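You operate a simulated robot arm through the tools that you are given. There is no shell and no other tool.

You are at the controls of a simulated robot arm. One attempt, no reset.

## Task
Dock the red mould, bolt it and blow it dry at the pressure marked on it.

The check looks at the end state, three seconds after you hand in, the way a careful person would. Anything else that was tipped, shoved, dropped, spilled or broken makes it a failure.

## Robot
A 6-joint arm with a two-finger parallel gripper, fixed in place. Base frame: the origin is on the floor under the middle of its stand, x ahead of it, y to its left, z up; the work surface is at about z = 0.86. Lengths are in m, angles in degrees, forces in N, time in s.
With the tool pointing down near the work surface it reaches from about 0.36 to 0.76 m from the base axis. Its first joint turns from -66.0 to 66.0 degrees. Payload 2.45 kg.
Tool frame: the origin (TCP) lies between the finger pads and is the grasp point; the fingertips stand 0.024 m ahead of it; z points along the fingers, y is the line along which they close. Largest opening 0.068 m; finger width 0.017, thickness 0.01; the body of the gripper, 0.04 by 0.07 m, starts 0.041 m behind the TCP.
Orientation is that of the tool frame in the base frame, as [roll, pitch, yaw] about the fixed x, y, z axes, in that order (R = Rz(yaw) Ry(pitch) Rx(roll)). With the fingers straight down and closing along the base's y, the tool's x points along the base's -x, its y along +y and its z along -z.

## Interface
- The arm moves only by the tool jog_arm. Its arguments are lists of equal length, an entry for each row: "hand": the finger opening in mm, from 0 to 68; "delta_pos": the shift along the tool's x, y, z in units of 25 mm (1.0 is 25 mm), a list of three; "rotation": the turn, a rotation vector about the tool's x, y, z in units of 6 degrees (1.0 is 6 degrees), a list of three. In form: {"hand": [hand, ...], "delta_pos": [[tx, ty, tz], ...], "rotation": [[ax, ay, az], ...]}. A call has 1 to 20 rows; each row shifts and turns the commanded pose from where the row before left it, along the tool's axes as they then stand. A call with a number of a shift or a turn outside -1 to 1 is refused whole. A row lasts 0.2 s, in which the tool goes at most 0.05 m and 8.6 degrees; a call with a longer step from one row to the next is refused whole, and so is a gripper value outside its range. Where a pose cannot be reached the arm comes as near as it can. A force on the tool above 90 N (or 10 N above the force at the start of the call, whichever is more), or a blocked arm, ends the call early, and 0.2 s more pass. Each finger travels about 0.108 m/s and halts on what it meets, pressing with about 35 N; the grip force reading is that of the motor and also rises with nothing between the fingers. The clock runs only during rows and for 0.2 s after the last one: add rows that do not move to give the fingers time. It gives the time, the measured TCP pose, the force on the tool (base axes), the opening and the grip force at its end, in the units of the frame above (readings bear some noise), with the torque about the TCP (base axes, N m) and any sound that the robot's microphone picked up.
- Cameras (640 x 400 px; columns grow to the right, rows downward): "scene" is fixed at [0.1696, 0.4192, 1.4554]; the picture's right is [-0.70, -0.71, 0.00], its down [-0.46, 0.46, -0.76] and it looks along [0.54, -0.53, -0.65] (base axes); focal length 304 px, centre (320, 200). "wrist" rides on the gripper at [0.084, 0.011, -0.075] in the tool frame; the picture's right is [-0.13, 0.99, 0.00], its down [-0.60, -0.08, -0.79] and it looks along [-0.79, -0.10, 0.61] (tool axes); focal length 251 px, centre (320, 200). There is no depth. A picture from a camera that has moved, and an enlarged one, comes with that camera's place and axes in the base frame and with its lens.
- snapshot(camera): a new picture of that camera. The clock stands still meanwhile.
- close_up(camera, box): a new picture of the part [left, top, right, bottom] of that camera's present view, enlarged. The clock stands still meanwhile.
- hand_in(): hands the job in; it is judged then, once.

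Places have to be worked out from the pictures, the camera data and where the tool is seen. Open the gripper and draw the arm clear of the work before you hand the job in, unless the task says otherwise.

The tools are called after "Call:" as name(argument=value, ...) on one line, values as JSON. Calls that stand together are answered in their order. jog_arm: Moves the arm, as the interface text tells. Its arguments: {"type":"object","properties":{"hand":{"type":"array"},"delta_pos":{"type":"array"},"rotation":{"type":"array"}},"required":["hand","delta_pos","rotation"]} The other tools are called the same way: snapshot (camera) takes a picture; close_up (camera, box) takes an enlarged picture of a part of a camera's view; hand_in () hands the job in.

At the start:

```text
time: 0.0
ee_pos: [0.405, -0.1613, 1.2019]
ee_rot: [-180.0, -0.1, 179.9]
wrist_force: [0.0, 0.3, -0.1]
torque: [0.0, 0.03, 0.03]
width: 0.0678
gripper_force: 0.0
```

scene: 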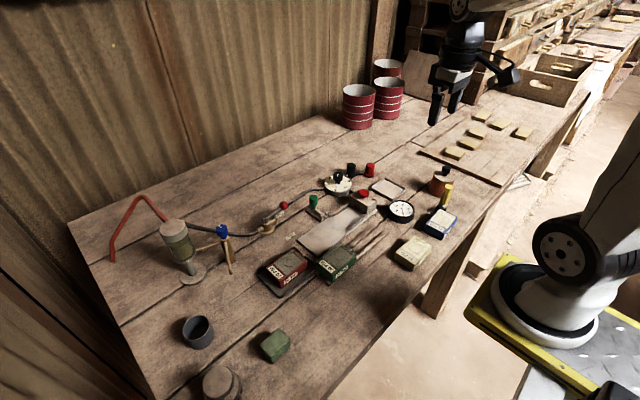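
wrist: 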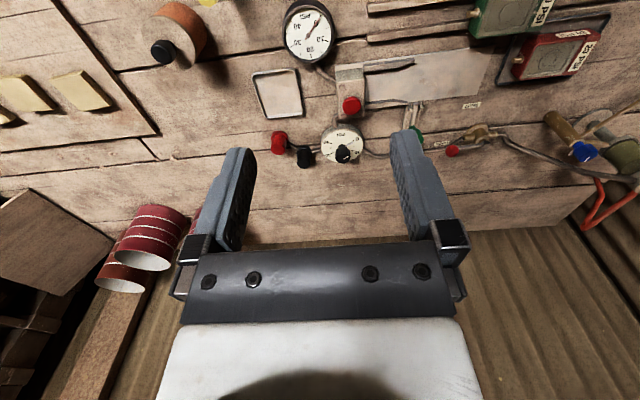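

I'll start by looking closely at the scene from both cameras to identify the mould, dock, bolt, valves and gauge.

Call:
close_up(camera="scene", box=[240, 150, 480, 300])

Call:
close_up(camera="scene", box=[90, 180, 330, 330])

Call:
close_up(camera="wrist", box=[240, 0, 440, 125])

Call:
close_up(camera="wrist", box=[400, 0, 640, 240])

```text
2.67 times, centred on (360, 225) of scene
camera zoom: at [0.1696, 0.4192, 1.4554], right [-0.7, -0.71, 0.0], down [-0.46, 0.46, -0.76], along [0.54, -0.53, -0.65], focal length 811 px, centre (213, 133)
```

zoom: 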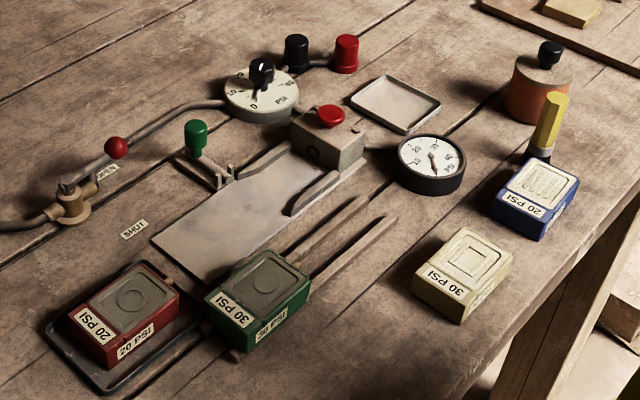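

```text
2.67 times, centred on (210, 255) of scene
camera zoom: at [0.1696, 0.4192, 1.4554], right [-0.7, -0.71, 0.0], down [-0.46, 0.46, -0.76], along [0.54, -0.53, -0.65], focal length 811 px, centre (613, 53)
```

zoom: 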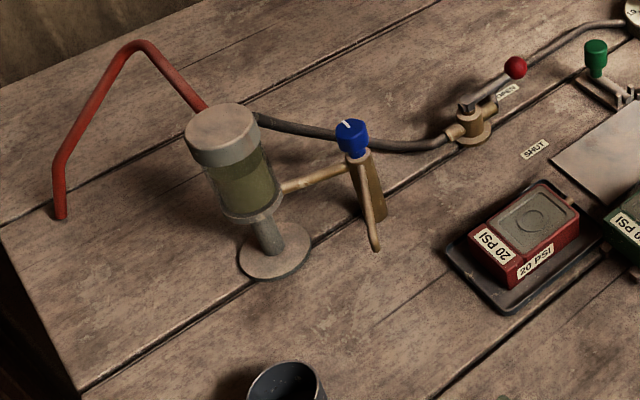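

```text
3.20 times, centred on (340, 62) of wrist
camera zoom: at [0.3207, -0.1509, 1.2764], right [0.13, 0.99, 0.0], down [0.6, -0.08, 0.79], along [0.79, -0.1, -0.61], focal length 805 px, centre (256, 640)
```

zoom: 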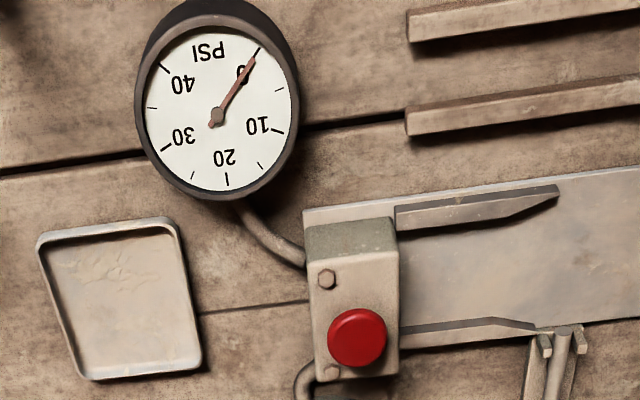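

```text
1.67 times, centred on (520, 120) of wrist
camera zoom: at [0.3207, -0.1509, 1.2764], right [0.13, 0.99, 0.0], down [0.6, -0.08, 0.79], along [0.79, -0.1, -0.61], focal length 419 px, centre (-13, 333)
```

zoom: 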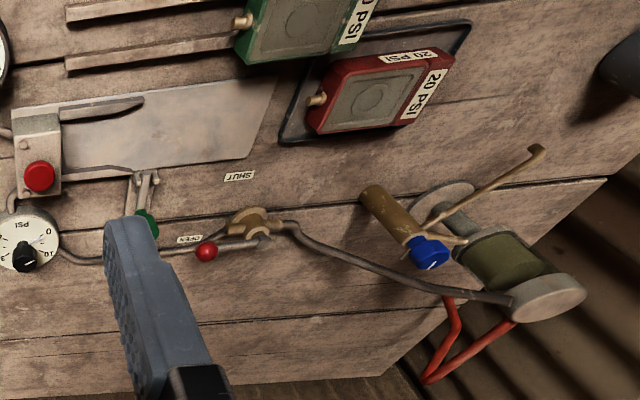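

The red mould is marked 20 PSI and sits on a black tray; there's a dock plate with a green-knobbed bolt, a regulator dial, a ball valve and a gauge. I'll zoom in more on each device before moving.

Call:
close_up(camera="scene", box=[310, 155, 390, 205])

Call:
close_up(camera="scene", box=[255, 190, 335, 240])

Call:
close_up(camera="wrist", box=[260, 110, 380, 185])

Call:
close_up(camera="wrist", box=[430, 90, 610, 200])

Call:
close_up(camera="scene", box=[150, 200, 270, 275])

```text
8.00 times, centred on (350, 180) of scene
camera zoom: at [0.1696, 0.4192, 1.4554], right [-0.7, -0.71, 0.0], down [-0.46, 0.46, -0.76], along [0.54, -0.53, -0.65], focal length 2433 px, centre (80, 360)
```

zoom: 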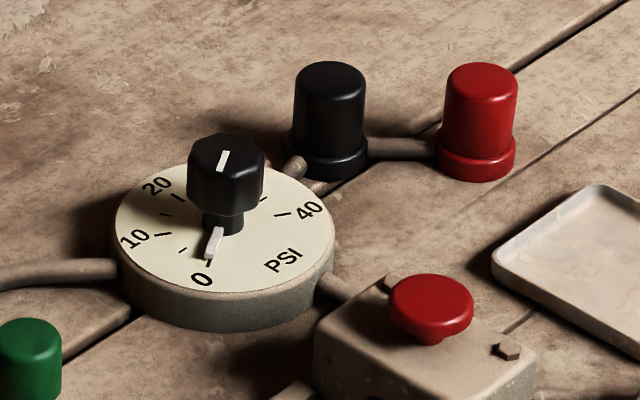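

```text
8.00 times, centred on (295, 215) of scene
camera zoom: at [0.1696, 0.4192, 1.4554], right [-0.7, -0.71, 0.0], down [-0.46, 0.46, -0.76], along [0.54, -0.53, -0.65], focal length 2433 px, centre (520, 80)
```

zoom: 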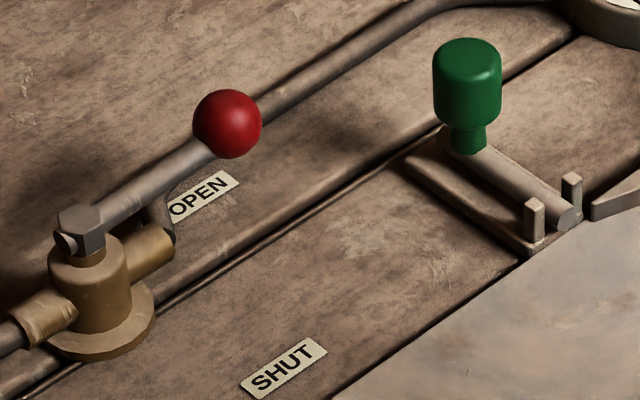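

```text
5.33 times, centred on (320, 148) of wrist
camera zoom: at [0.3207, -0.1509, 1.2764], right [0.13, 0.99, 0.0], down [0.6, -0.08, 0.79], along [0.79, -0.1, -0.61], focal length 1341 px, centre (320, 480)
```

zoom: 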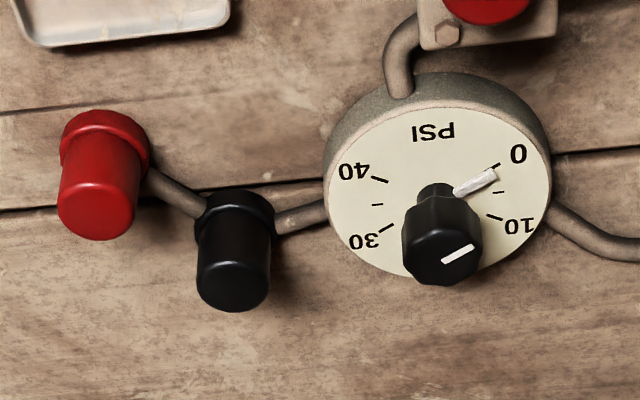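

```text
3.56 times, centred on (520, 145) of wrist
camera zoom: at [0.3207, -0.1509, 1.2764], right [0.13, 0.99, 0.0], down [0.6, -0.08, 0.79], along [0.79, -0.1, -0.61], focal length 894 px, centre (-391, 396)
```

zoom: 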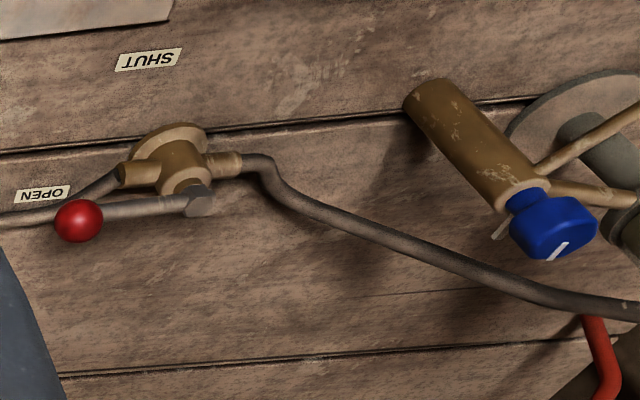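

```text
5.33 times, centred on (210, 238) of scene
camera zoom: at [0.1696, 0.4192, 1.4554], right [-0.7, -0.71, 0.0], down [-0.46, 0.46, -0.76], along [0.54, -0.53, -0.65], focal length 1622 px, centre (907, 0)
```

zoom: 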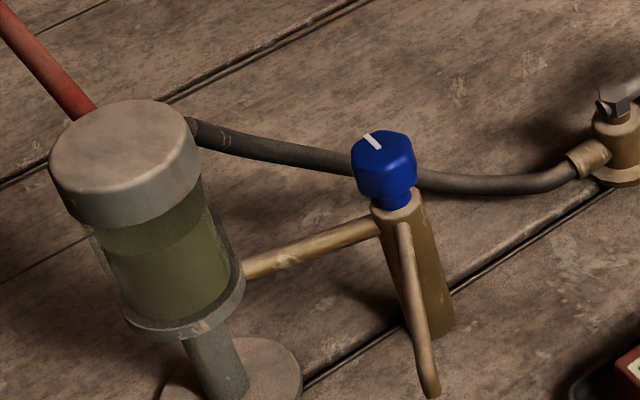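

The regulator dial reads 0, the ball valve appears open, and the filter bowl holds water with a blue-knob drain cock. I'll look at the remaining items (cup, objects near the front-left, trap).

Call:
close_up(camera="scene", box=[150, 300, 310, 400])

Call:
close_up(camera="scene", box=[410, 160, 490, 210])

Call:
close_up(camera="scene", box=[260, 235, 360, 297])

Call:
close_up(camera="scene", box=[300, 180, 420, 255])

Call:
close_up(camera="wrist", box=[540, 90, 640, 240])

Call:
close_up(camera="scene", box=[150, 205, 230, 255])

```text
4.00 times, centred on (230, 350) of scene
camera zoom: at [0.1696, 0.4192, 1.4554], right [-0.7, -0.71, 0.0], down [-0.46, 0.46, -0.76], along [0.54, -0.53, -0.65], focal length 1216 px, centre (680, -400)
```

zoom: 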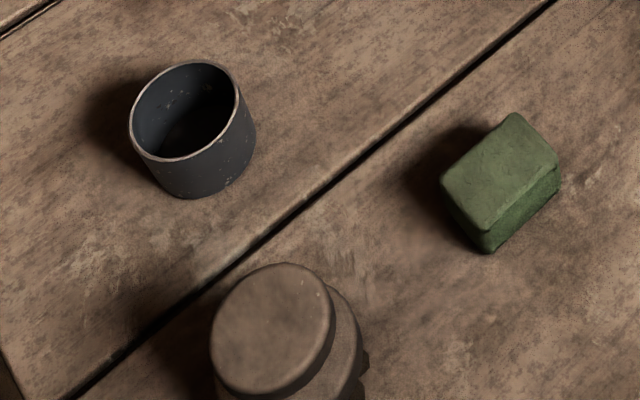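

```text
8.00 times, centred on (450, 185) of scene
camera zoom: at [0.1696, 0.4192, 1.4554], right [-0.7, -0.71, 0.0], down [-0.46, 0.46, -0.76], along [0.54, -0.53, -0.65], focal length 2433 px, centre (-720, 320)
```

zoom: 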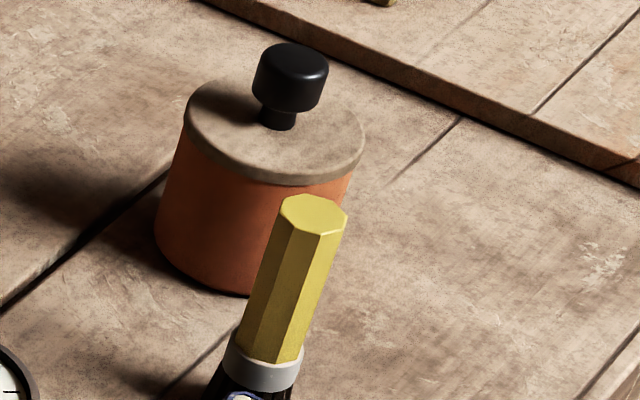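

```text
6.40 times, centred on (310, 266) of scene
camera zoom: at [0.1696, 0.4192, 1.4554], right [-0.7, -0.71, 0.0], down [-0.46, 0.46, -0.76], along [0.54, -0.53, -0.65], focal length 1946 px, centre (384, -222)
```

zoom: 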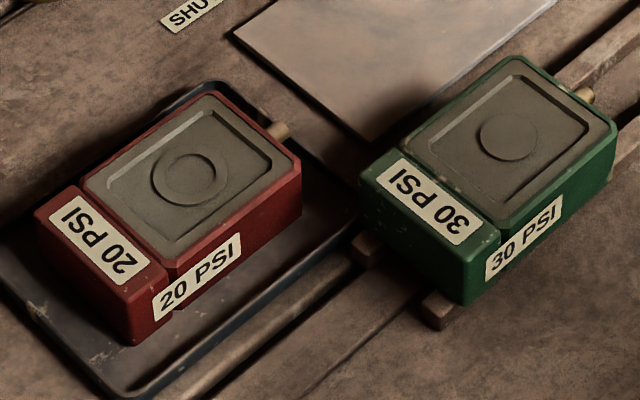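

```text
5.33 times, centred on (360, 218) of scene
camera zoom: at [0.1696, 0.4192, 1.4554], right [-0.7, -0.71, 0.0], down [-0.46, 0.46, -0.76], along [0.54, -0.53, -0.65], focal length 1622 px, centre (107, 107)
```

zoom: 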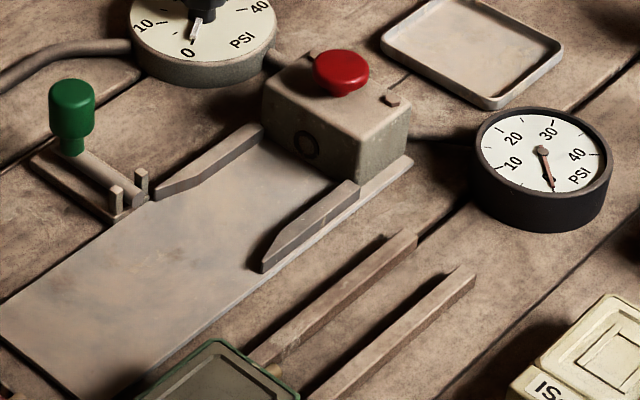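

```text
2.67 times, centred on (590, 165) of wrist
camera zoom: at [0.3207, -0.1509, 1.2764], right [0.13, 0.99, 0.0], down [0.6, -0.08, 0.79], along [0.79, -0.1, -0.61], focal length 670 px, centre (-400, 293)
```

zoom: 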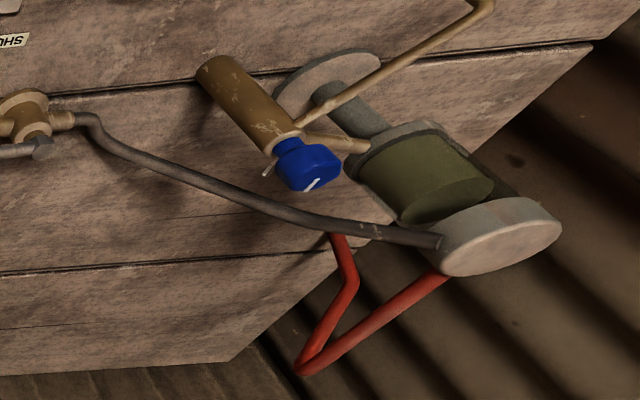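

```text
8.00 times, centred on (190, 230) of scene
camera zoom: at [0.1696, 0.4192, 1.4554], right [-0.7, -0.71, 0.0], down [-0.46, 0.46, -0.76], along [0.54, -0.53, -0.65], focal length 2433 px, centre (1360, -40)
```

zoom: 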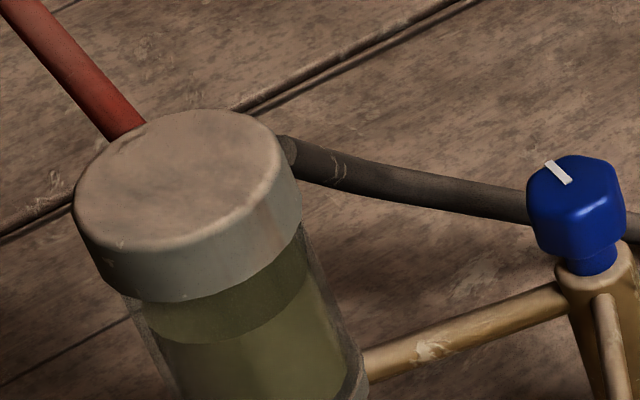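

The mould looks aligned with the base axes at about (0.534, 0.166), the filter bowl is nearly full of water, and an empty cup stands near its drain spout. I'll move high over the middle of the bench and tilt the camera downward for a better survey.

Call:
jog_arm(hand=[68, 68, 68, 68, 68, 68, 68, 68, 68, 68, 68, 68, 68, 68, 68, 68], delta_pos=[[-0.164, 0.945, 0.18], [-0.164, 0.945, 0.18], [-0.164, 0.945, 0.18], [-0.164, 0.945, 0.18], [-0.164, 0.945, 0.18], [-0.164, 0.945, 0.18], [-0.164, 0.945, 0.18], [-0.164, 0.945, 0.18], [-0.164, 0.945, 0.18], [-0.164, 0.945, 0.18], [-0.164, 0.945, 0.18], [0, 0, 0], [0, 0, 0], [0, 0, 0], [0, 0, 0], [0, 0, 0]], rotation=[[0, 0, 0], [0, 0, 0], [0, 0, 0], [0, 0, 0], [0, 0, 0], [0, 0, 0], [0, 0, 0], [0, 0, 0], [0, 0, 0], [0, 0, 0], [0, 0, 0], [0, 1, 0], [0, 1, 0], [0, 1, 0], [0, 1, 0], [0, 1, 0]])

Call:
snapshot(camera="wrist")

Call:
snapshot(camera="scene")

```text
time: 3.4
ee_pos: [0.4503, 0.0974, 1.1517]
ee_rot: [-180.0, -30.1, 179.9]
wrist_force: [0.2, 0.9, -0.7]
torque: [0.03, -0.01, 0.04]
width: 0.068
gripper_force: 0.1
```

```text
taken
camera wrist: at [0.4149, 0.1092, 1.2595], right [0.11, 0.99, -0.06], down [0.92, -0.08, 0.38], along [0.38, -0.1, -0.92], focal length 251 px, centre (320, 200)
```

wrist: 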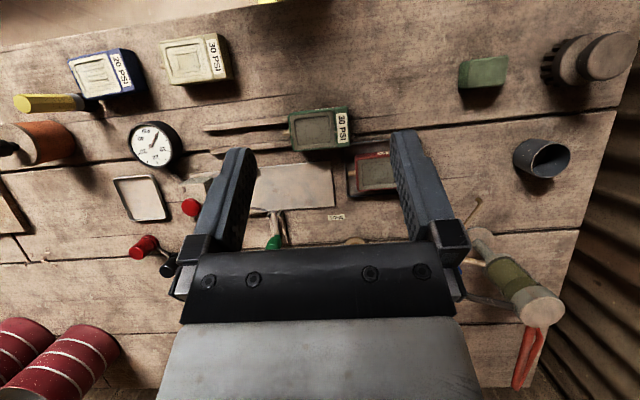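

```text
taken
```

scene: 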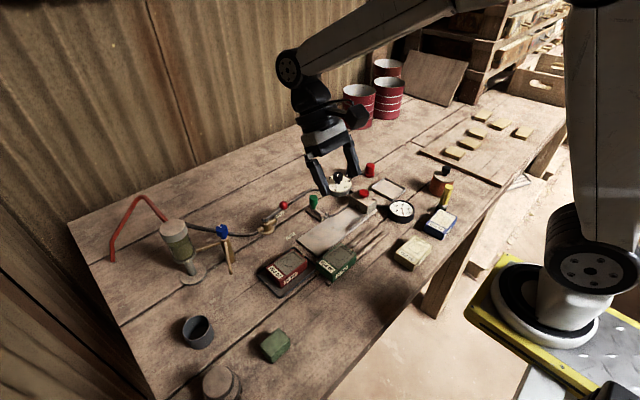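

The gripper hides much of that view, so I'll untilt and move to look at the trap, spout and cup from a lower, nearer spot on the left.

Call:
jog_arm(hand=[68, 68, 68, 68, 68, 68, 68, 68, 68, 68, 68, 68, 68], delta_pos=[[0, 0, 0], [0, 0, 0], [0, 0, 0], [0, 0, 0], [0, 0, 0], [0.35, 0.915, 0.35], [0.35, 0.915, 0.35], [0.35, 0.915, 0.35], [0.35, 0.915, 0.35], [0.35, 0.915, 0.35], [0.35, 0.915, 0.35], [0.35, 0.915, 0.35], [0.35, 0.915, 0.35]], rotation=[[0, -1, 0], [0, -1, 0], [0, -1, 0], [0, -1, 0], [0, -1, 0], [0, 0, 0], [0, 0, 0], [0, 0, 0], [0, 0, 0], [0, 0, 0], [0, 0, 0], [0, 0, 0], [0, 0, 0]])

Call:
snapshot(camera="wrist")

Call:
close_up(camera="wrist", box=[240, 60, 400, 220])

```text
time: 6.2
ee_pos: [0.3793, 0.282, 1.0813]
ee_rot: [179.9, 0.0, 180.0]
wrist_force: [-0.2, 0.0, -0.3]
torque: [0.03, 0.03, -0.01]
width: 0.0682
gripper_force: 0.0
```

```text
taken
camera wrist: at [0.2949, 0.2925, 1.1568], right [0.13, 0.99, 0.0], down [0.6, -0.08, 0.79], along [0.79, -0.1, -0.61], focal length 251 px, centre (320, 200)
```

wrist: 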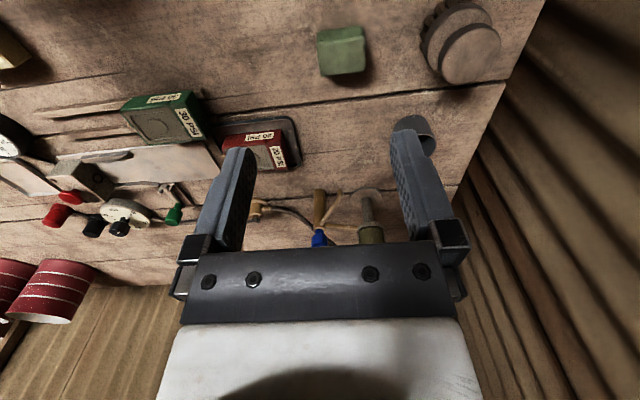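

```text
2.50 times, centred on (320, 140) of wrist
camera zoom: at [0.2949, 0.2925, 1.1568], right [0.13, 0.99, 0.0], down [0.6, -0.08, 0.79], along [0.79, -0.1, -0.61], focal length 629 px, centre (320, 350)
```

zoom: 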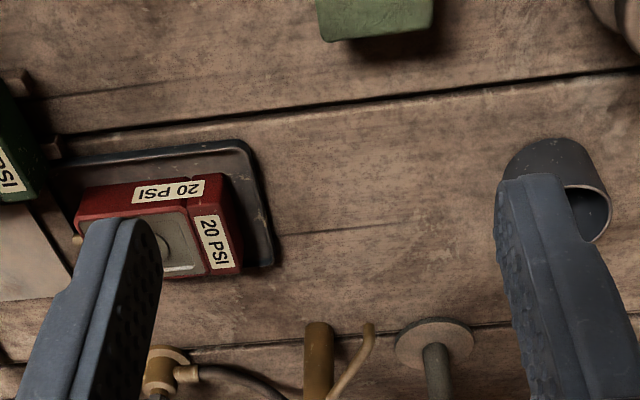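

The spout end looks to be near (0.566, 0.284, 0.933) and the cup near (0.532, 0.392). I want to see how bulky the wrist camera is and get a nearer look at the spout and cup.

Call:
snapshot(camera="scene")

Call:
close_up(camera="scene", box=[140, 60, 460, 260])

Call:
close_up(camera="wrist", box=[60, 150, 200, 237])

```text
taken
```

scene: 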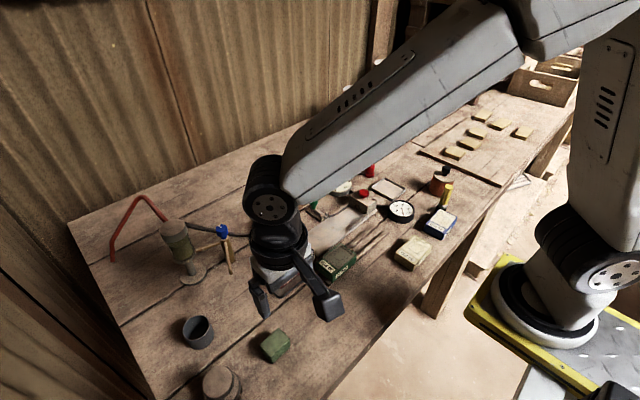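

```text
2.00 times, centred on (300, 160) of scene
camera zoom: at [0.1696, 0.4192, 1.4554], right [-0.7, -0.71, 0.0], down [-0.46, 0.46, -0.76], along [0.54, -0.54, -0.65], focal length 608 px, centre (360, 280)
```

zoom: 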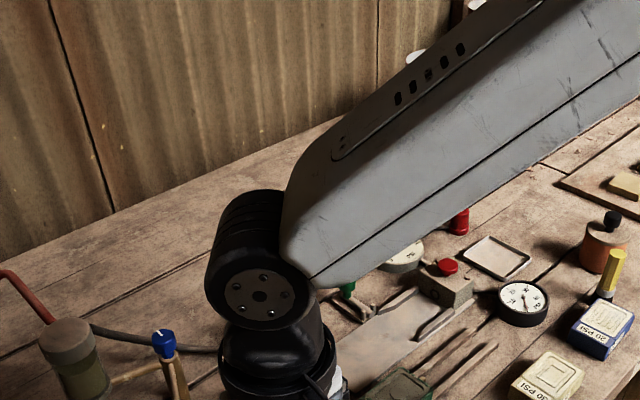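

```text
4.57 times, centred on (130, 194) of wrist
camera zoom: at [0.2949, 0.2925, 1.1568], right [0.13, 0.99, 0.0], down [0.6, -0.08, 0.79], along [0.79, -0.1, -0.61], focal length 1149 px, centre (1189, 230)
```

zoom: 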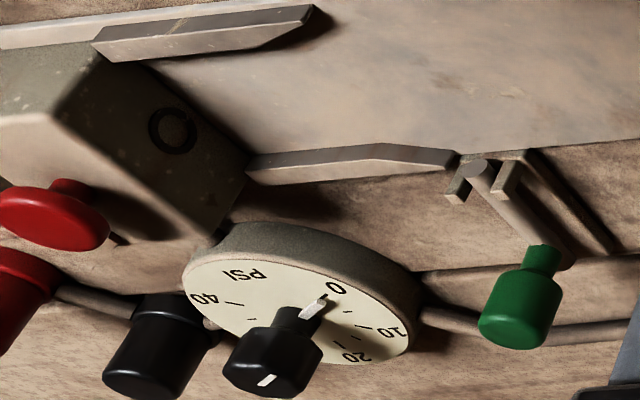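

The camera housing is small (~±15 mm). I'll move high above the cup and yaw the tool 90° so that the camera is on the free +y side.

Call:
jog_arm(hand=[68, 68, 68, 68, 68, 68, 68], delta_pos=[[-0.863, 0.846, 0.286], [-0.863, 0.846, 0.286], [-0.863, 0.846, 0.286], [-0.863, 0.846, 0.286], [-0.863, 0.846, 0.286], [-0.863, 0.846, 0.286], [-0.863, 0.846, 0.286]], rotation=[[0, 0, 0], [0, 0, 0], [0, 0, 0], [0, 0, 0], [0, 0, 0], [0, 0, 0], [0, 0, 0]])

Call:
jog_arm(hand=[68, 68, 68, 68, 68, 68, 68, 68, 68, 68, 68, 68, 68, 68, 68], delta_pos=[[0, 0, 0], [0, 0, 0], [0, 0, 0], [0, 0, 0], [0, 0, 0], [0, 0, 0], [0, 0, 0], [0, 0, 0], [0, 0, 0], [0, 0, 0], [0, 0, 0], [0, 0, 0], [0, 0, 0], [0, 0, 0], [0, 0, 0]], rotation=[[0, 0, 1], [0, 0, 1], [0, 0, 1], [0, 0, 1], [0, 0, 1], [0, 0, 1], [0, 0, 1], [0, 0, 1], [0, 0, 1], [0, 0, 1], [0, 0, 1], [0, 0, 1], [0, 0, 1], [0, 0, 1], [0, 0, 1]])

Call:
snapshot(camera="wrist")

Call:
snapshot(camera="scene")

```text
time: 7.8
ee_pos: [0.5325, 0.4293, 1.0305]
ee_rot: [180.0, 0.0, -179.9]
wrist_force: [0.0, 0.4, 0.5]
torque: [-0.02, -0.02, -0.02]
width: 0.0682
gripper_force: 0.0
```

```text
time: 11.0
ee_pos: [0.5305, 0.428, 1.0308]
ee_rot: [180.0, 0.1, 89.8]
wrist_force: [1.0, 0.4, -0.3]
torque: [-0.01, -0.02, 0.0]
width: 0.0681
gripper_force: 0.1
```

```text
taken
camera wrist: at [0.5417, 0.5123, 1.1071], right [0.99, -0.13, 0.0], down [-0.08, -0.6, 0.79], along [-0.1, -0.79, -0.61], focal length 251 px, centre (320, 200)
```

wrist: 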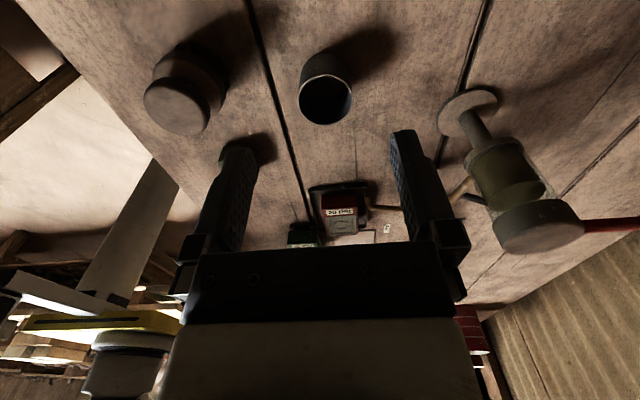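

```text
taken
```

scene: 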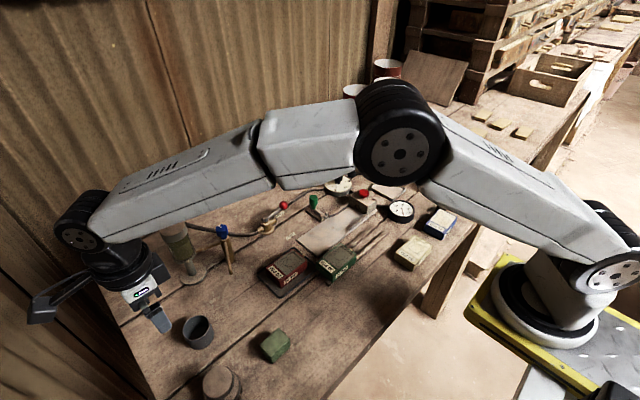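

The cup is confirmed at about (0.531, 0.390) with its rim near z = 0.90. Before tilting the camera outward over the bench end, I check how close the left wall is.

Call:
close_up(camera="scene", box=[0, 150, 240, 400])

Call:
close_up(camera="wrist", box=[270, 60, 570, 250])

```text
1.60 times, centred on (120, 275) of scene
camera zoom: at [0.1696, 0.4192, 1.4554], right [-0.7, -0.71, 0.0], down [-0.46, 0.46, -0.76], along [0.54, -0.53, -0.65], focal length 487 px, centre (640, 80)
```

zoom: 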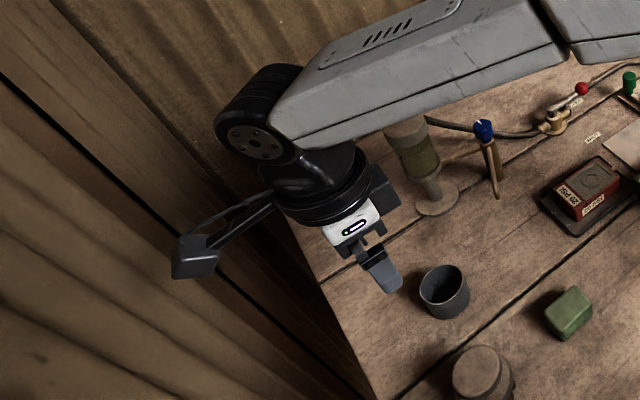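

```text
2.11 times, centred on (420, 155) of wrist
camera zoom: at [0.5417, 0.5123, 1.1071], right [0.99, -0.13, 0.0], down [-0.08, -0.6, 0.79], along [-0.1, -0.79, -0.61], focal length 529 px, centre (110, 295)
```

zoom: 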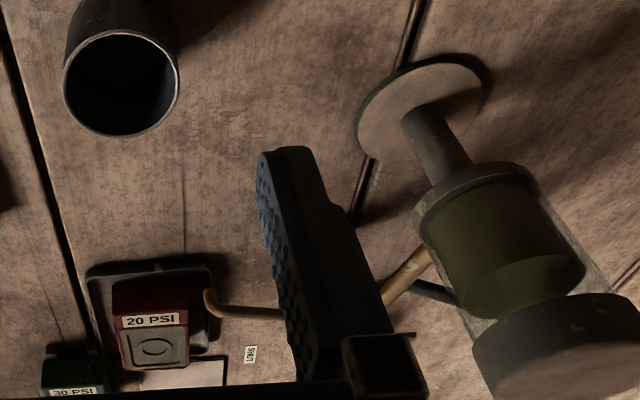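

The spout tip re-measures at (0.564, 0.284, 0.933). I'll shift to y≈0.397, tilt the tool 30° (camera no farther out than now), and descend part way over the cup.

Call:
jog_arm(hand=[68, 68, 68, 68, 68, 68, 68, 68, 68, 68, 68], delta_pos=[[-0.62, 0, 0], [-0.62, 0, 0], [0, 0, 0], [0, 0, 0], [0, 0, 0], [0, 0, 0], [0, 0, 0], [0.46, 0, 0.797], [0.46, 0, 0.797], [0.46, 0, 0.797], [0, 0, 0]], rotation=[[0, 0, 0], [0, 0, 0], [0, -1, 0], [0, -1, 0], [0, -1, 0], [0, -1, 0], [0, -1, 0], [0, 0, 0], [0, 0, 0], [0, 0, 0], [0, 0, 0]])

Call:
snapshot(camera="wrist")

Call:
snapshot(camera="scene")

```text
time: 13.4
ee_pos: [0.5309, 0.3967, 0.9628]
ee_rot: [-179.9, 30.0, 89.9]
wrist_force: [-0.1, 0.5, -0.5]
torque: [-0.04, 0.02, 0.0]
width: 0.0681
gripper_force: 0.1
```

```text
taken
camera wrist: at [0.5419, 0.5078, 0.9863], right [0.99, -0.11, 0.07], down [-0.08, -0.13, 0.99], along [-0.1, -0.99, -0.13], focal length 251 px, centre (320, 200)
```

wrist: 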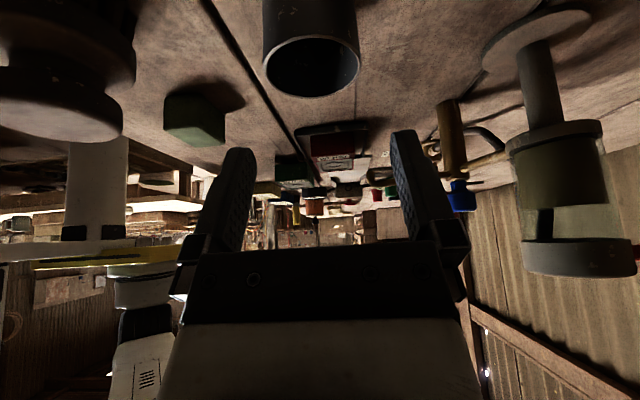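

```text
taken
```

scene: 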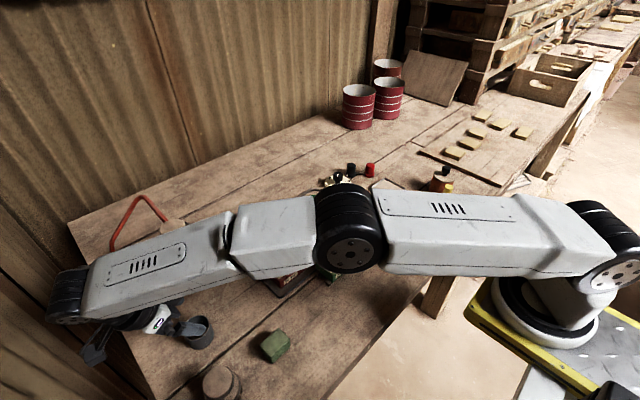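

The cup is centred between the fingers (cup ≈ (0.530, 0.388)). I descend to grasp height z≈0.892 and close on it.

Call:
jog_arm(hand=[68, 68, 68, 68, 60, 52, 44, 40, 40], delta_pos=[[0.473, 0, 0.82], [0.473, 0, 0.82], [0.473, 0, 0.82], [0, 0, 0], [0, 0, 0], [0, 0, 0], [0, 0, 0], [0, 0, 0], [0, 0, 0]], rotation=[[0, 0, 0], [0, 0, 0], [0, 0, 0], [0, 0, 0], [0, 0, 0], [0, 0, 0], [0, 0, 0], [0, 0, 0], [0, 0, 0]])

Call:
snapshot(camera="wrist")

Call:
snapshot(camera="scene")

```text
time: 15.4
ee_pos: [0.5315, 0.3981, 0.8898]
ee_rot: [180.0, 30.0, 90.0]
wrist_force: [0.2, -0.1, 0.1]
torque: [0.01, 0.03, 0.03]
width: 0.0468
gripper_force: 34.6
```

```text
taken
camera wrist: at [0.5419, 0.5083, 0.9132], right [0.99, -0.11, 0.06], down [-0.08, -0.13, 0.99], along [-0.1, -0.99, -0.13], focal length 251 px, centre (320, 200)
```

wrist: 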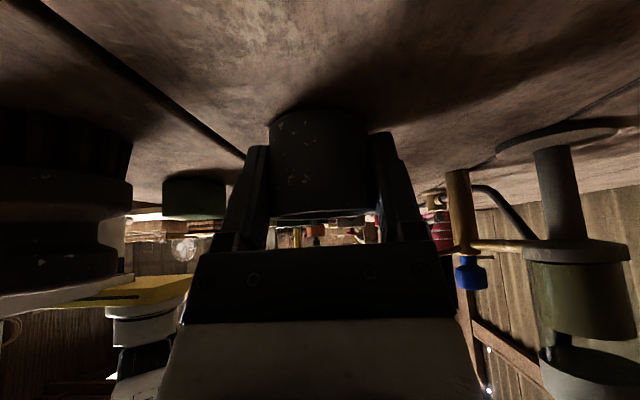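

```text
taken
```

scene: 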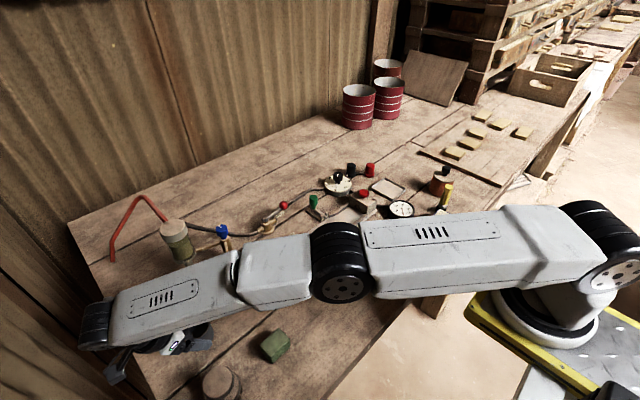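

The cup is gripped (46.8 mm wide). I lift it 8 mm and carry it low toward the spout tip, aiming for the cup centre at about (0.563, 0.292).

Call:
jog_arm(hand=[40, 40, 40, 40, 40, 40, 40], delta_pos=[[-0.16, 0, -0.277], [-0.679, 0.252, 0.392], [-0.679, 0.252, 0.392], [-0.679, 0.252, 0.392], [-0.679, 0.252, 0.392], [-0.679, 0.252, 0.392], [0, 0, 0]], rotation=[[0, 0, 0], [0, 0, 0], [0, 0, 0], [0, 0, 0], [0, 0, 0], [0, 0, 0], [0, 0, 0]])

Call:
snapshot(camera="wrist")

Call:
snapshot(camera="scene")

Call:
close_up(camera="scene", box=[140, 200, 300, 300])

```text
time: 17.0
ee_pos: [0.5619, 0.2991, 0.898]
ee_rot: [180.0, 30.0, 90.0]
wrist_force: [0.7, -0.3, -0.5]
torque: [0.05, 0.01, 0.0]
width: 0.0468
gripper_force: 35.3
```

```text
taken
camera wrist: at [0.5735, 0.4096, 0.9222], right [0.99, -0.11, 0.06], down [-0.08, -0.13, 0.99], along [-0.1, -0.99, -0.13], focal length 251 px, centre (320, 200)
```

wrist: 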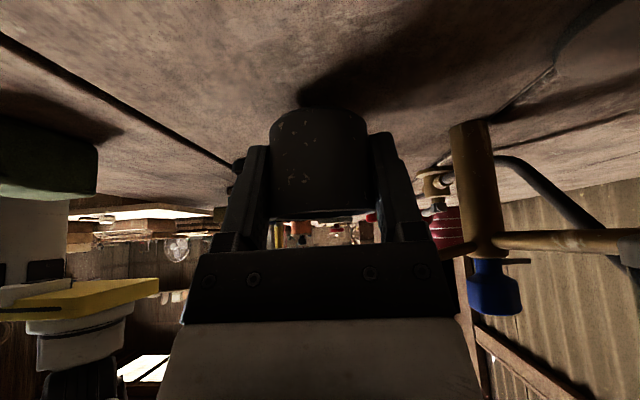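

```text
taken
```

scene: 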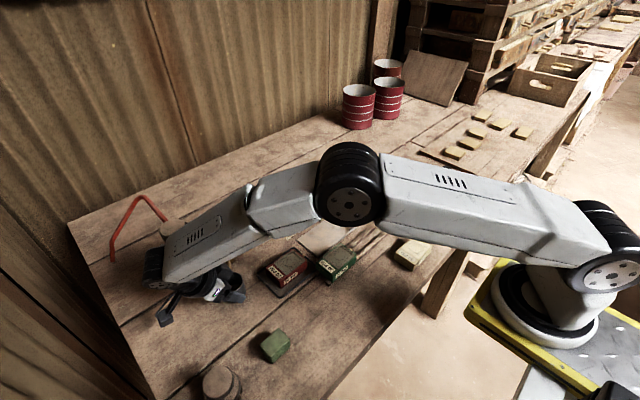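

```text
4.00 times, centred on (220, 250) of scene
camera zoom: at [0.1696, 0.4191, 1.4554], right [-0.7, -0.71, 0.0], down [-0.46, 0.46, -0.76], along [0.54, -0.54, -0.65], focal length 1216 px, centre (720, 0)
```

zoom: 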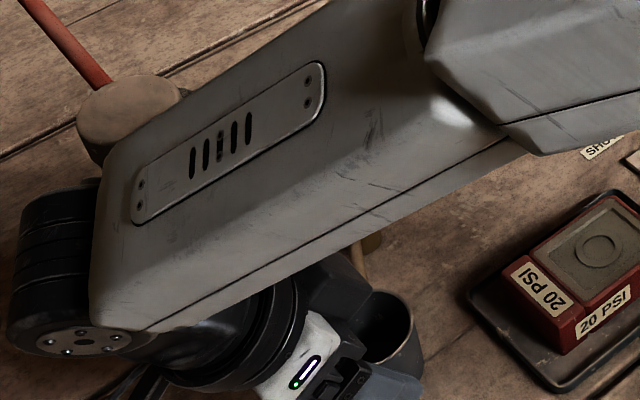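

The cup is under the spout tip as seen in the zoom. I lower it onto the bench, open the fingers, and take a look before backing off along the tool axis.

Call:
jog_arm(hand=[40, 40, 44, 48, 54, 60, 68, 68], delta_pos=[[0.16, 0, 0.277], [0, 0, 0], [0, 0, 0], [0, 0, 0], [0, 0, 0], [0, 0, 0], [0, 0, 0], [0, 0, 0]], rotation=[[0, 0, 0], [0, 0, 0], [0, 0, 0], [0, 0, 0], [0, 0, 0], [0, 0, 0], [0, 0, 0], [0, 0, 0]])

Call:
snapshot(camera="wrist")

```text
time: 18.8
ee_pos: [0.5616, 0.3002, 0.891]
ee_rot: [179.9, 29.9, 89.9]
wrist_force: [3.2, 4.1, 17.3]
torque: [-0.48, 0.13, 0.07]
width: 0.0681
gripper_force: 0.1
```

```text
taken
camera wrist: at [0.5735, 0.4107, 0.915], right [0.99, -0.11, 0.07], down [-0.08, -0.13, 0.99], along [-0.1, -0.99, -0.14], focal length 251 px, centre (320, 200)
```

wrist: 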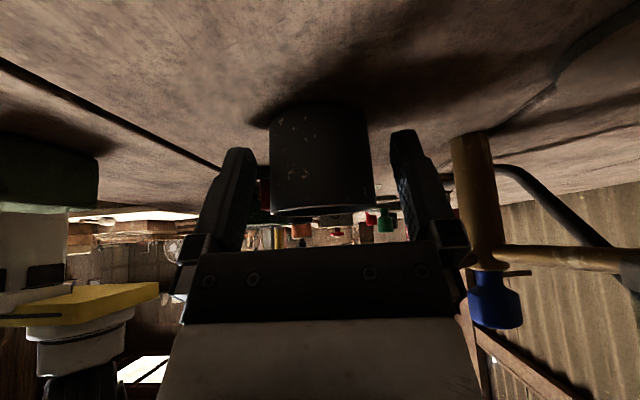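

The cup is released, but there's an unexpected 17 N reading on the tool. I'll re-read with a still row and look closely before moving.

Call:
jog_arm(hand=[68], delta_pos=[[0, 0, 0]], rotation=[[0, 0, 0]])

Call:
close_up(camera="scene", box=[200, 250, 280, 300])

Call:
close_up(camera="wrist", box=[220, 90, 540, 290])

```text
time: 19.2
ee_pos: [0.5623, 0.3018, 0.8917]
ee_rot: [-180.0, 29.9, 90.0]
wrist_force: [4.3, 5.0, 19.7]
torque: [-0.59, 0.15, 0.12]
width: 0.0679
gripper_force: 0.0
```

```text
8.00 times, centred on (240, 275) of scene
camera zoom: at [0.1693, 0.4191, 1.4555], right [-0.7, -0.71, 0.0], down [-0.46, 0.46, -0.76], along [0.54, -0.53, -0.65], focal length 2433 px, centre (960, -400)
```

zoom: 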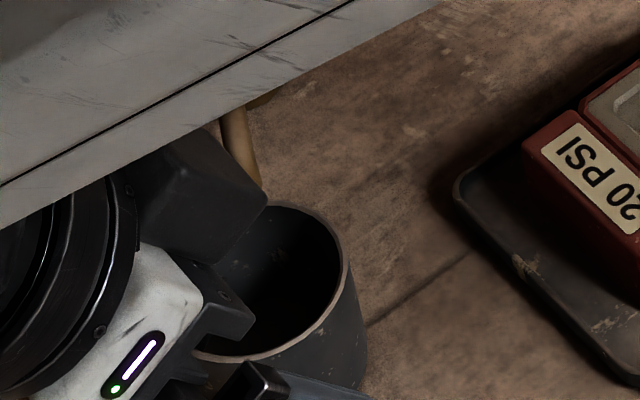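

```text
2.00 times, centred on (380, 190) of wrist
camera zoom: at [0.5735, 0.4107, 0.915], right [0.99, -0.11, 0.07], down [-0.08, -0.13, 0.99], along [-0.1, -0.99, -0.14], focal length 503 px, centre (200, 220)
```

zoom: 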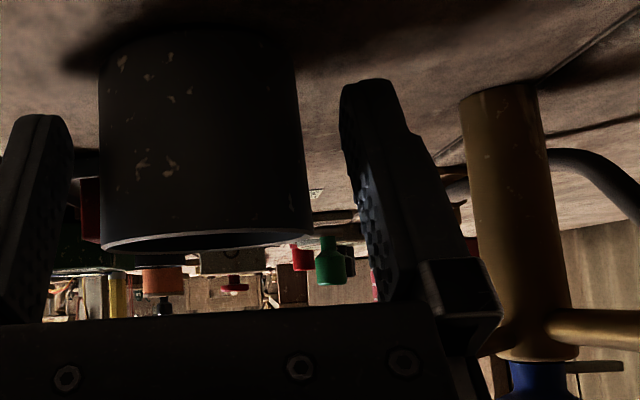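

A black box on the far side of the gripper is resting on the spout from above. I retreat straight back along the tool axis (up and toward +y), which unloads it.

Call:
jog_arm(hand=[68, 68, 68, 68, 68], delta_pos=[[0, 0, -0.4], [0, 0, -0.8], [0, 0, -1], [0, 0, -1], [0, 0, 0]], rotation=[[0, 0, 0], [0, 0, 0], [0, 0, 0], [0, 0, 0], [0, 0, 0]])

Call:
close_up(camera="scene", box=[160, 220, 320, 320])

Call:
snapshot(camera="wrist")

```text
time: 20.4
ee_pos: [0.562, 0.3394, 0.9613]
ee_rot: [180.0, 29.9, 90.0]
wrist_force: [0.6, 0.0, 0.5]
torque: [-0.03, 0.0, -0.01]
width: 0.0679
gripper_force: 0.0
```

```text
4.00 times, centred on (240, 270) of scene
camera zoom: at [0.1696, 0.4192, 1.4554], right [-0.7, -0.71, 0.0], down [-0.46, 0.46, -0.76], along [0.54, -0.53, -0.65], focal length 1216 px, centre (640, -80)
```

zoom: 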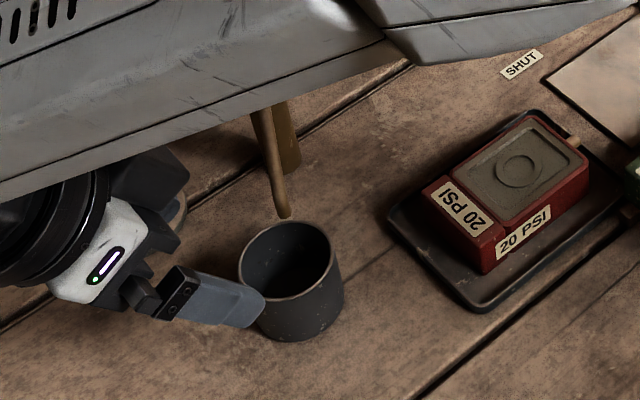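

```text
taken
camera wrist: at [0.5736, 0.4488, 0.9851], right [0.99, -0.11, 0.06], down [-0.08, -0.13, 0.99], along [-0.1, -0.99, -0.13], focal length 251 px, centre (320, 200)
```

wrist: 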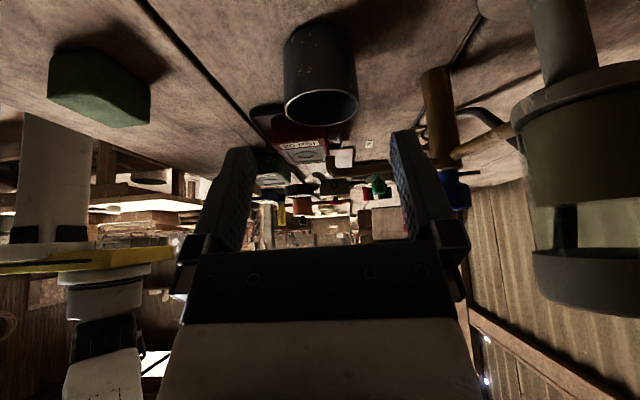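

The cup now stands with its centre within ~5 mm of the spout tip, and forces are zero again. I'll back up higher, untilt, and yaw so the camera stays away from the filter bowl, then view the blue knob.

Call:
jog_arm(hand=[68, 68, 68, 68, 68, 68, 68, 68, 68, 68, 68, 68, 68, 68], delta_pos=[[0, 0, -1], [0, 0, -1], [0, 0, -1], [0, 0, -1], [0, 0, 0], [0, 0, 0], [0, 0, 0], [0, 0, 0], [0, 0, 0], [0, 0, 0], [0, 0, 0], [0, 0, 0], [0, 0, 0], [0, 0, 0]], rotation=[[0, 0, 0], [0, 0, 0], [0, 0, 0], [0, 0, 0], [0, 1, 0], [0, 1, 0], [0, 1, 0], [0, 1, 0], [0, 1, 0], [0, 0, -1], [0, 0, -1], [0, 0, -1], [0, 0, -1], [0, 0, -1]])

Call:
snapshot(camera="wrist")

Call:
snapshot(camera="scene")

Call:
close_up(camera="scene", box=[60, 150, 300, 300])

```text
time: 23.4
ee_pos: [0.562, 0.3906, 1.048]
ee_rot: [-180.0, 0.0, 120.2]
wrist_force: [0.1, 0.0, -0.3]
torque: [-0.02, -0.02, -0.01]
width: 0.068
gripper_force: 0.1
```

```text
taken
camera wrist: at [0.5298, 0.4674, 1.1229], right [0.92, 0.39, 0.0], down [0.23, -0.56, 0.79], along [0.31, -0.73, -0.61], focal length 251 px, centre (320, 200)
```

wrist: 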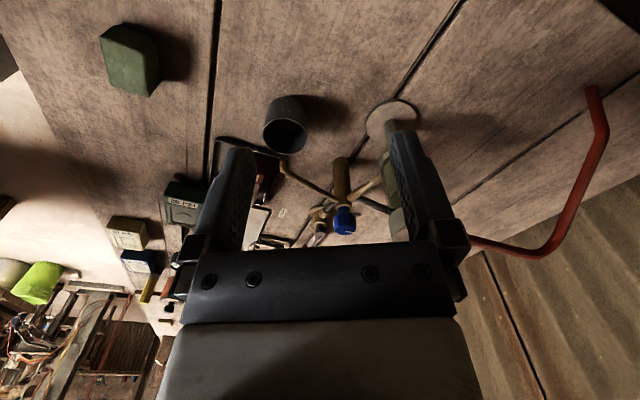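

```text
taken
```

scene: 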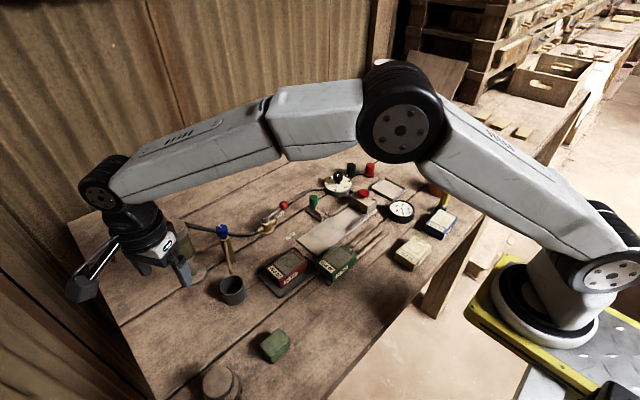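

```text
2.67 times, centred on (180, 225) of scene
camera zoom: at [0.1696, 0.4192, 1.4554], right [-0.7, -0.71, 0.0], down [-0.46, 0.46, -0.76], along [0.54, -0.53, -0.65], focal length 811 px, centre (693, 133)
```

zoom: 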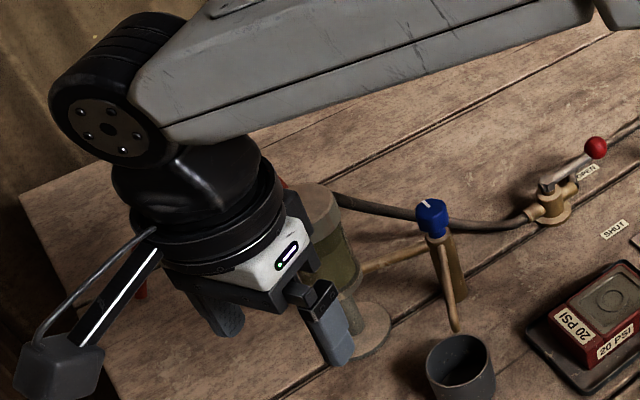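

I zoom in on the blue knob from the wrist camera to fix its position and its mark direction.

Call:
close_up(camera="wrist", box=[260, 130, 400, 240])

Call:
close_up(camera="scene", box=[190, 210, 270, 310])

```text
3.64 times, centred on (330, 185) of wrist
camera zoom: at [0.5298, 0.4674, 1.1229], right [0.92, 0.39, 0.0], down [0.23, -0.56, 0.79], along [0.31, -0.73, -0.61], focal length 914 px, centre (284, 254)
```

zoom: 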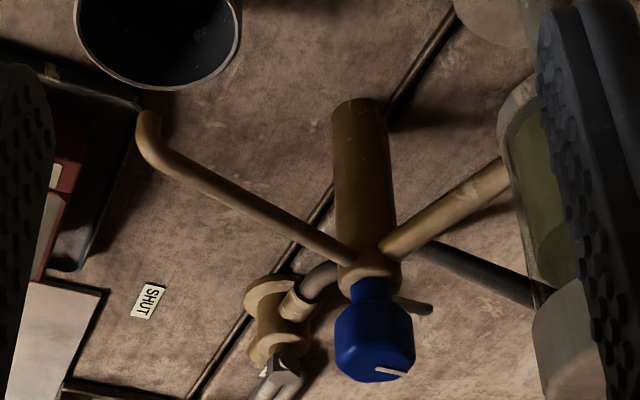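

```text
4.00 times, centred on (230, 260) of scene
camera zoom: at [0.1696, 0.4192, 1.4554], right [-0.7, -0.71, 0.0], down [-0.46, 0.46, -0.76], along [0.54, -0.53, -0.65], focal length 1216 px, centre (680, -40)
```

zoom: 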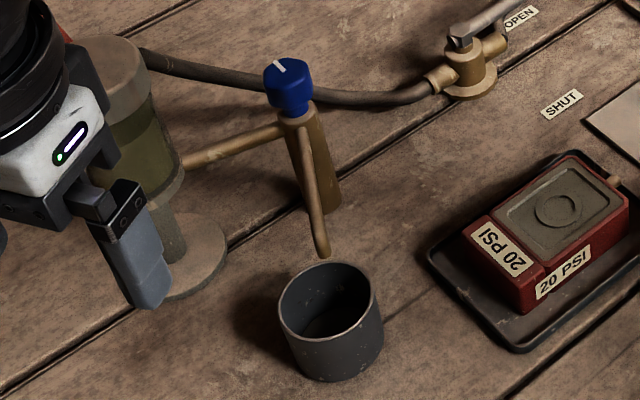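

The cup is right below the spout tip. I zoom hard on the knob to see how its flats and mark are oriented.

Call:
close_up(camera="scene", box=[206, 215, 238, 240])

Call:
close_up(camera="wrist", box=[330, 200, 370, 238])

```text
16.00 times, centred on (222, 228) of scene
camera zoom: at [0.1696, 0.4192, 1.4554], right [-0.7, -0.71, 0.0], down [-0.46, 0.46, -0.76], along [0.54, -0.53, -0.65], focal length 4866 px, centre (1888, -240)
```

zoom: 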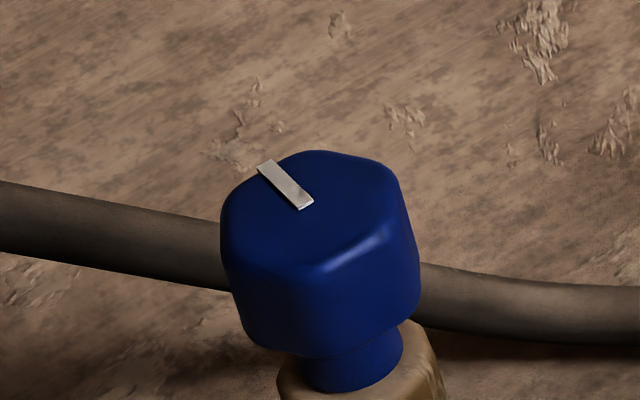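

```text
10.53 times, centred on (350, 219) of wrist
camera zoom: at [0.5298, 0.4674, 1.1229], right [0.92, 0.39, 0.0], down [0.23, -0.56, 0.79], along [0.31, -0.73, -0.61], focal length 2647 px, centre (4, 0)
```

zoom: 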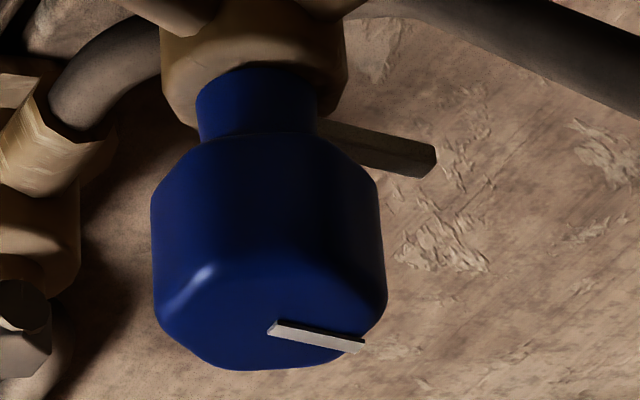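

The knob is hexagonal with its mark pointing +x (aligned with a fixed stub, so presumably closed), centre about (0.659, 0.242), top z≈0.970. I'll raise, yaw to 150° so the pads meet its flats, and move above it.

Call:
jog_arm(hand=[68, 68, 68, 68, 68, 68, 68, 68, 68, 68, 68, 68, 68, 68], delta_pos=[[0, 0, -0.4], [0, 0, -0.4], [0, 0, -0.4], [0, 0, -0.4], [0, 0, 0], [-0.7925, -0.4025, 0], [-0.7925, -0.4025, 0], [-0.7925, -0.4025, 0], [-0.7925, -0.4025, 0], [-0.7925, -0.4025, 0], [-0.7925, -0.4025, 0], [-0.7925, -0.4025, 0], [-0.7925, -0.4025, 0], [0, 0, 0]], rotation=[[0, 0, -1], [0, 0, -1], [0, 0, -1], [0, 0, -1], [0, 0, -1], [0, 0, 0], [0, 0, 0], [0, 0, 0], [0, 0, 0], [0, 0, 0], [0, 0, 0], [0, 0, 0], [0, 0, 0], [0, 0, 0]])

Call:
snapshot(camera="wrist")

Call:
snapshot(camera="scene")

```text
time: 26.4
ee_pos: [0.6595, 0.2411, 1.0899]
ee_rot: [180.0, 0.0, 150.0]
wrist_force: [-0.2, -0.4, 0.3]
torque: [0.03, 0.02, 0.02]
width: 0.0681
gripper_force: 0.0
```

```text
taken
camera wrist: at [0.593, 0.2914, 1.1638], right [0.61, 0.79, 0.0], down [0.48, -0.37, 0.79], along [0.63, -0.48, -0.61], focal length 251 px, centre (320, 200)
```

wrist: 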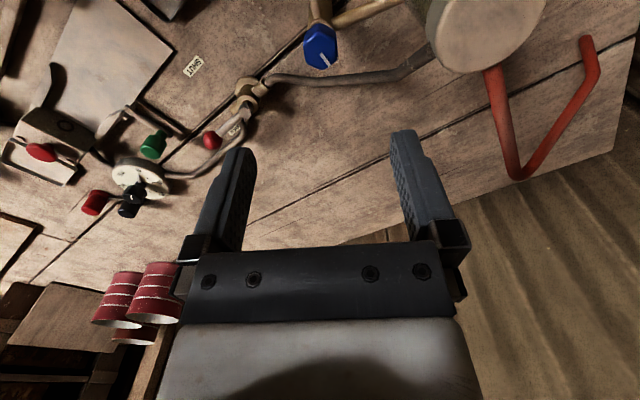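

```text
taken
```

scene: 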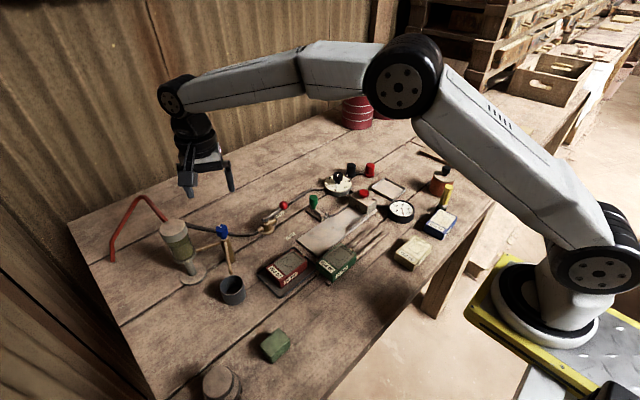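

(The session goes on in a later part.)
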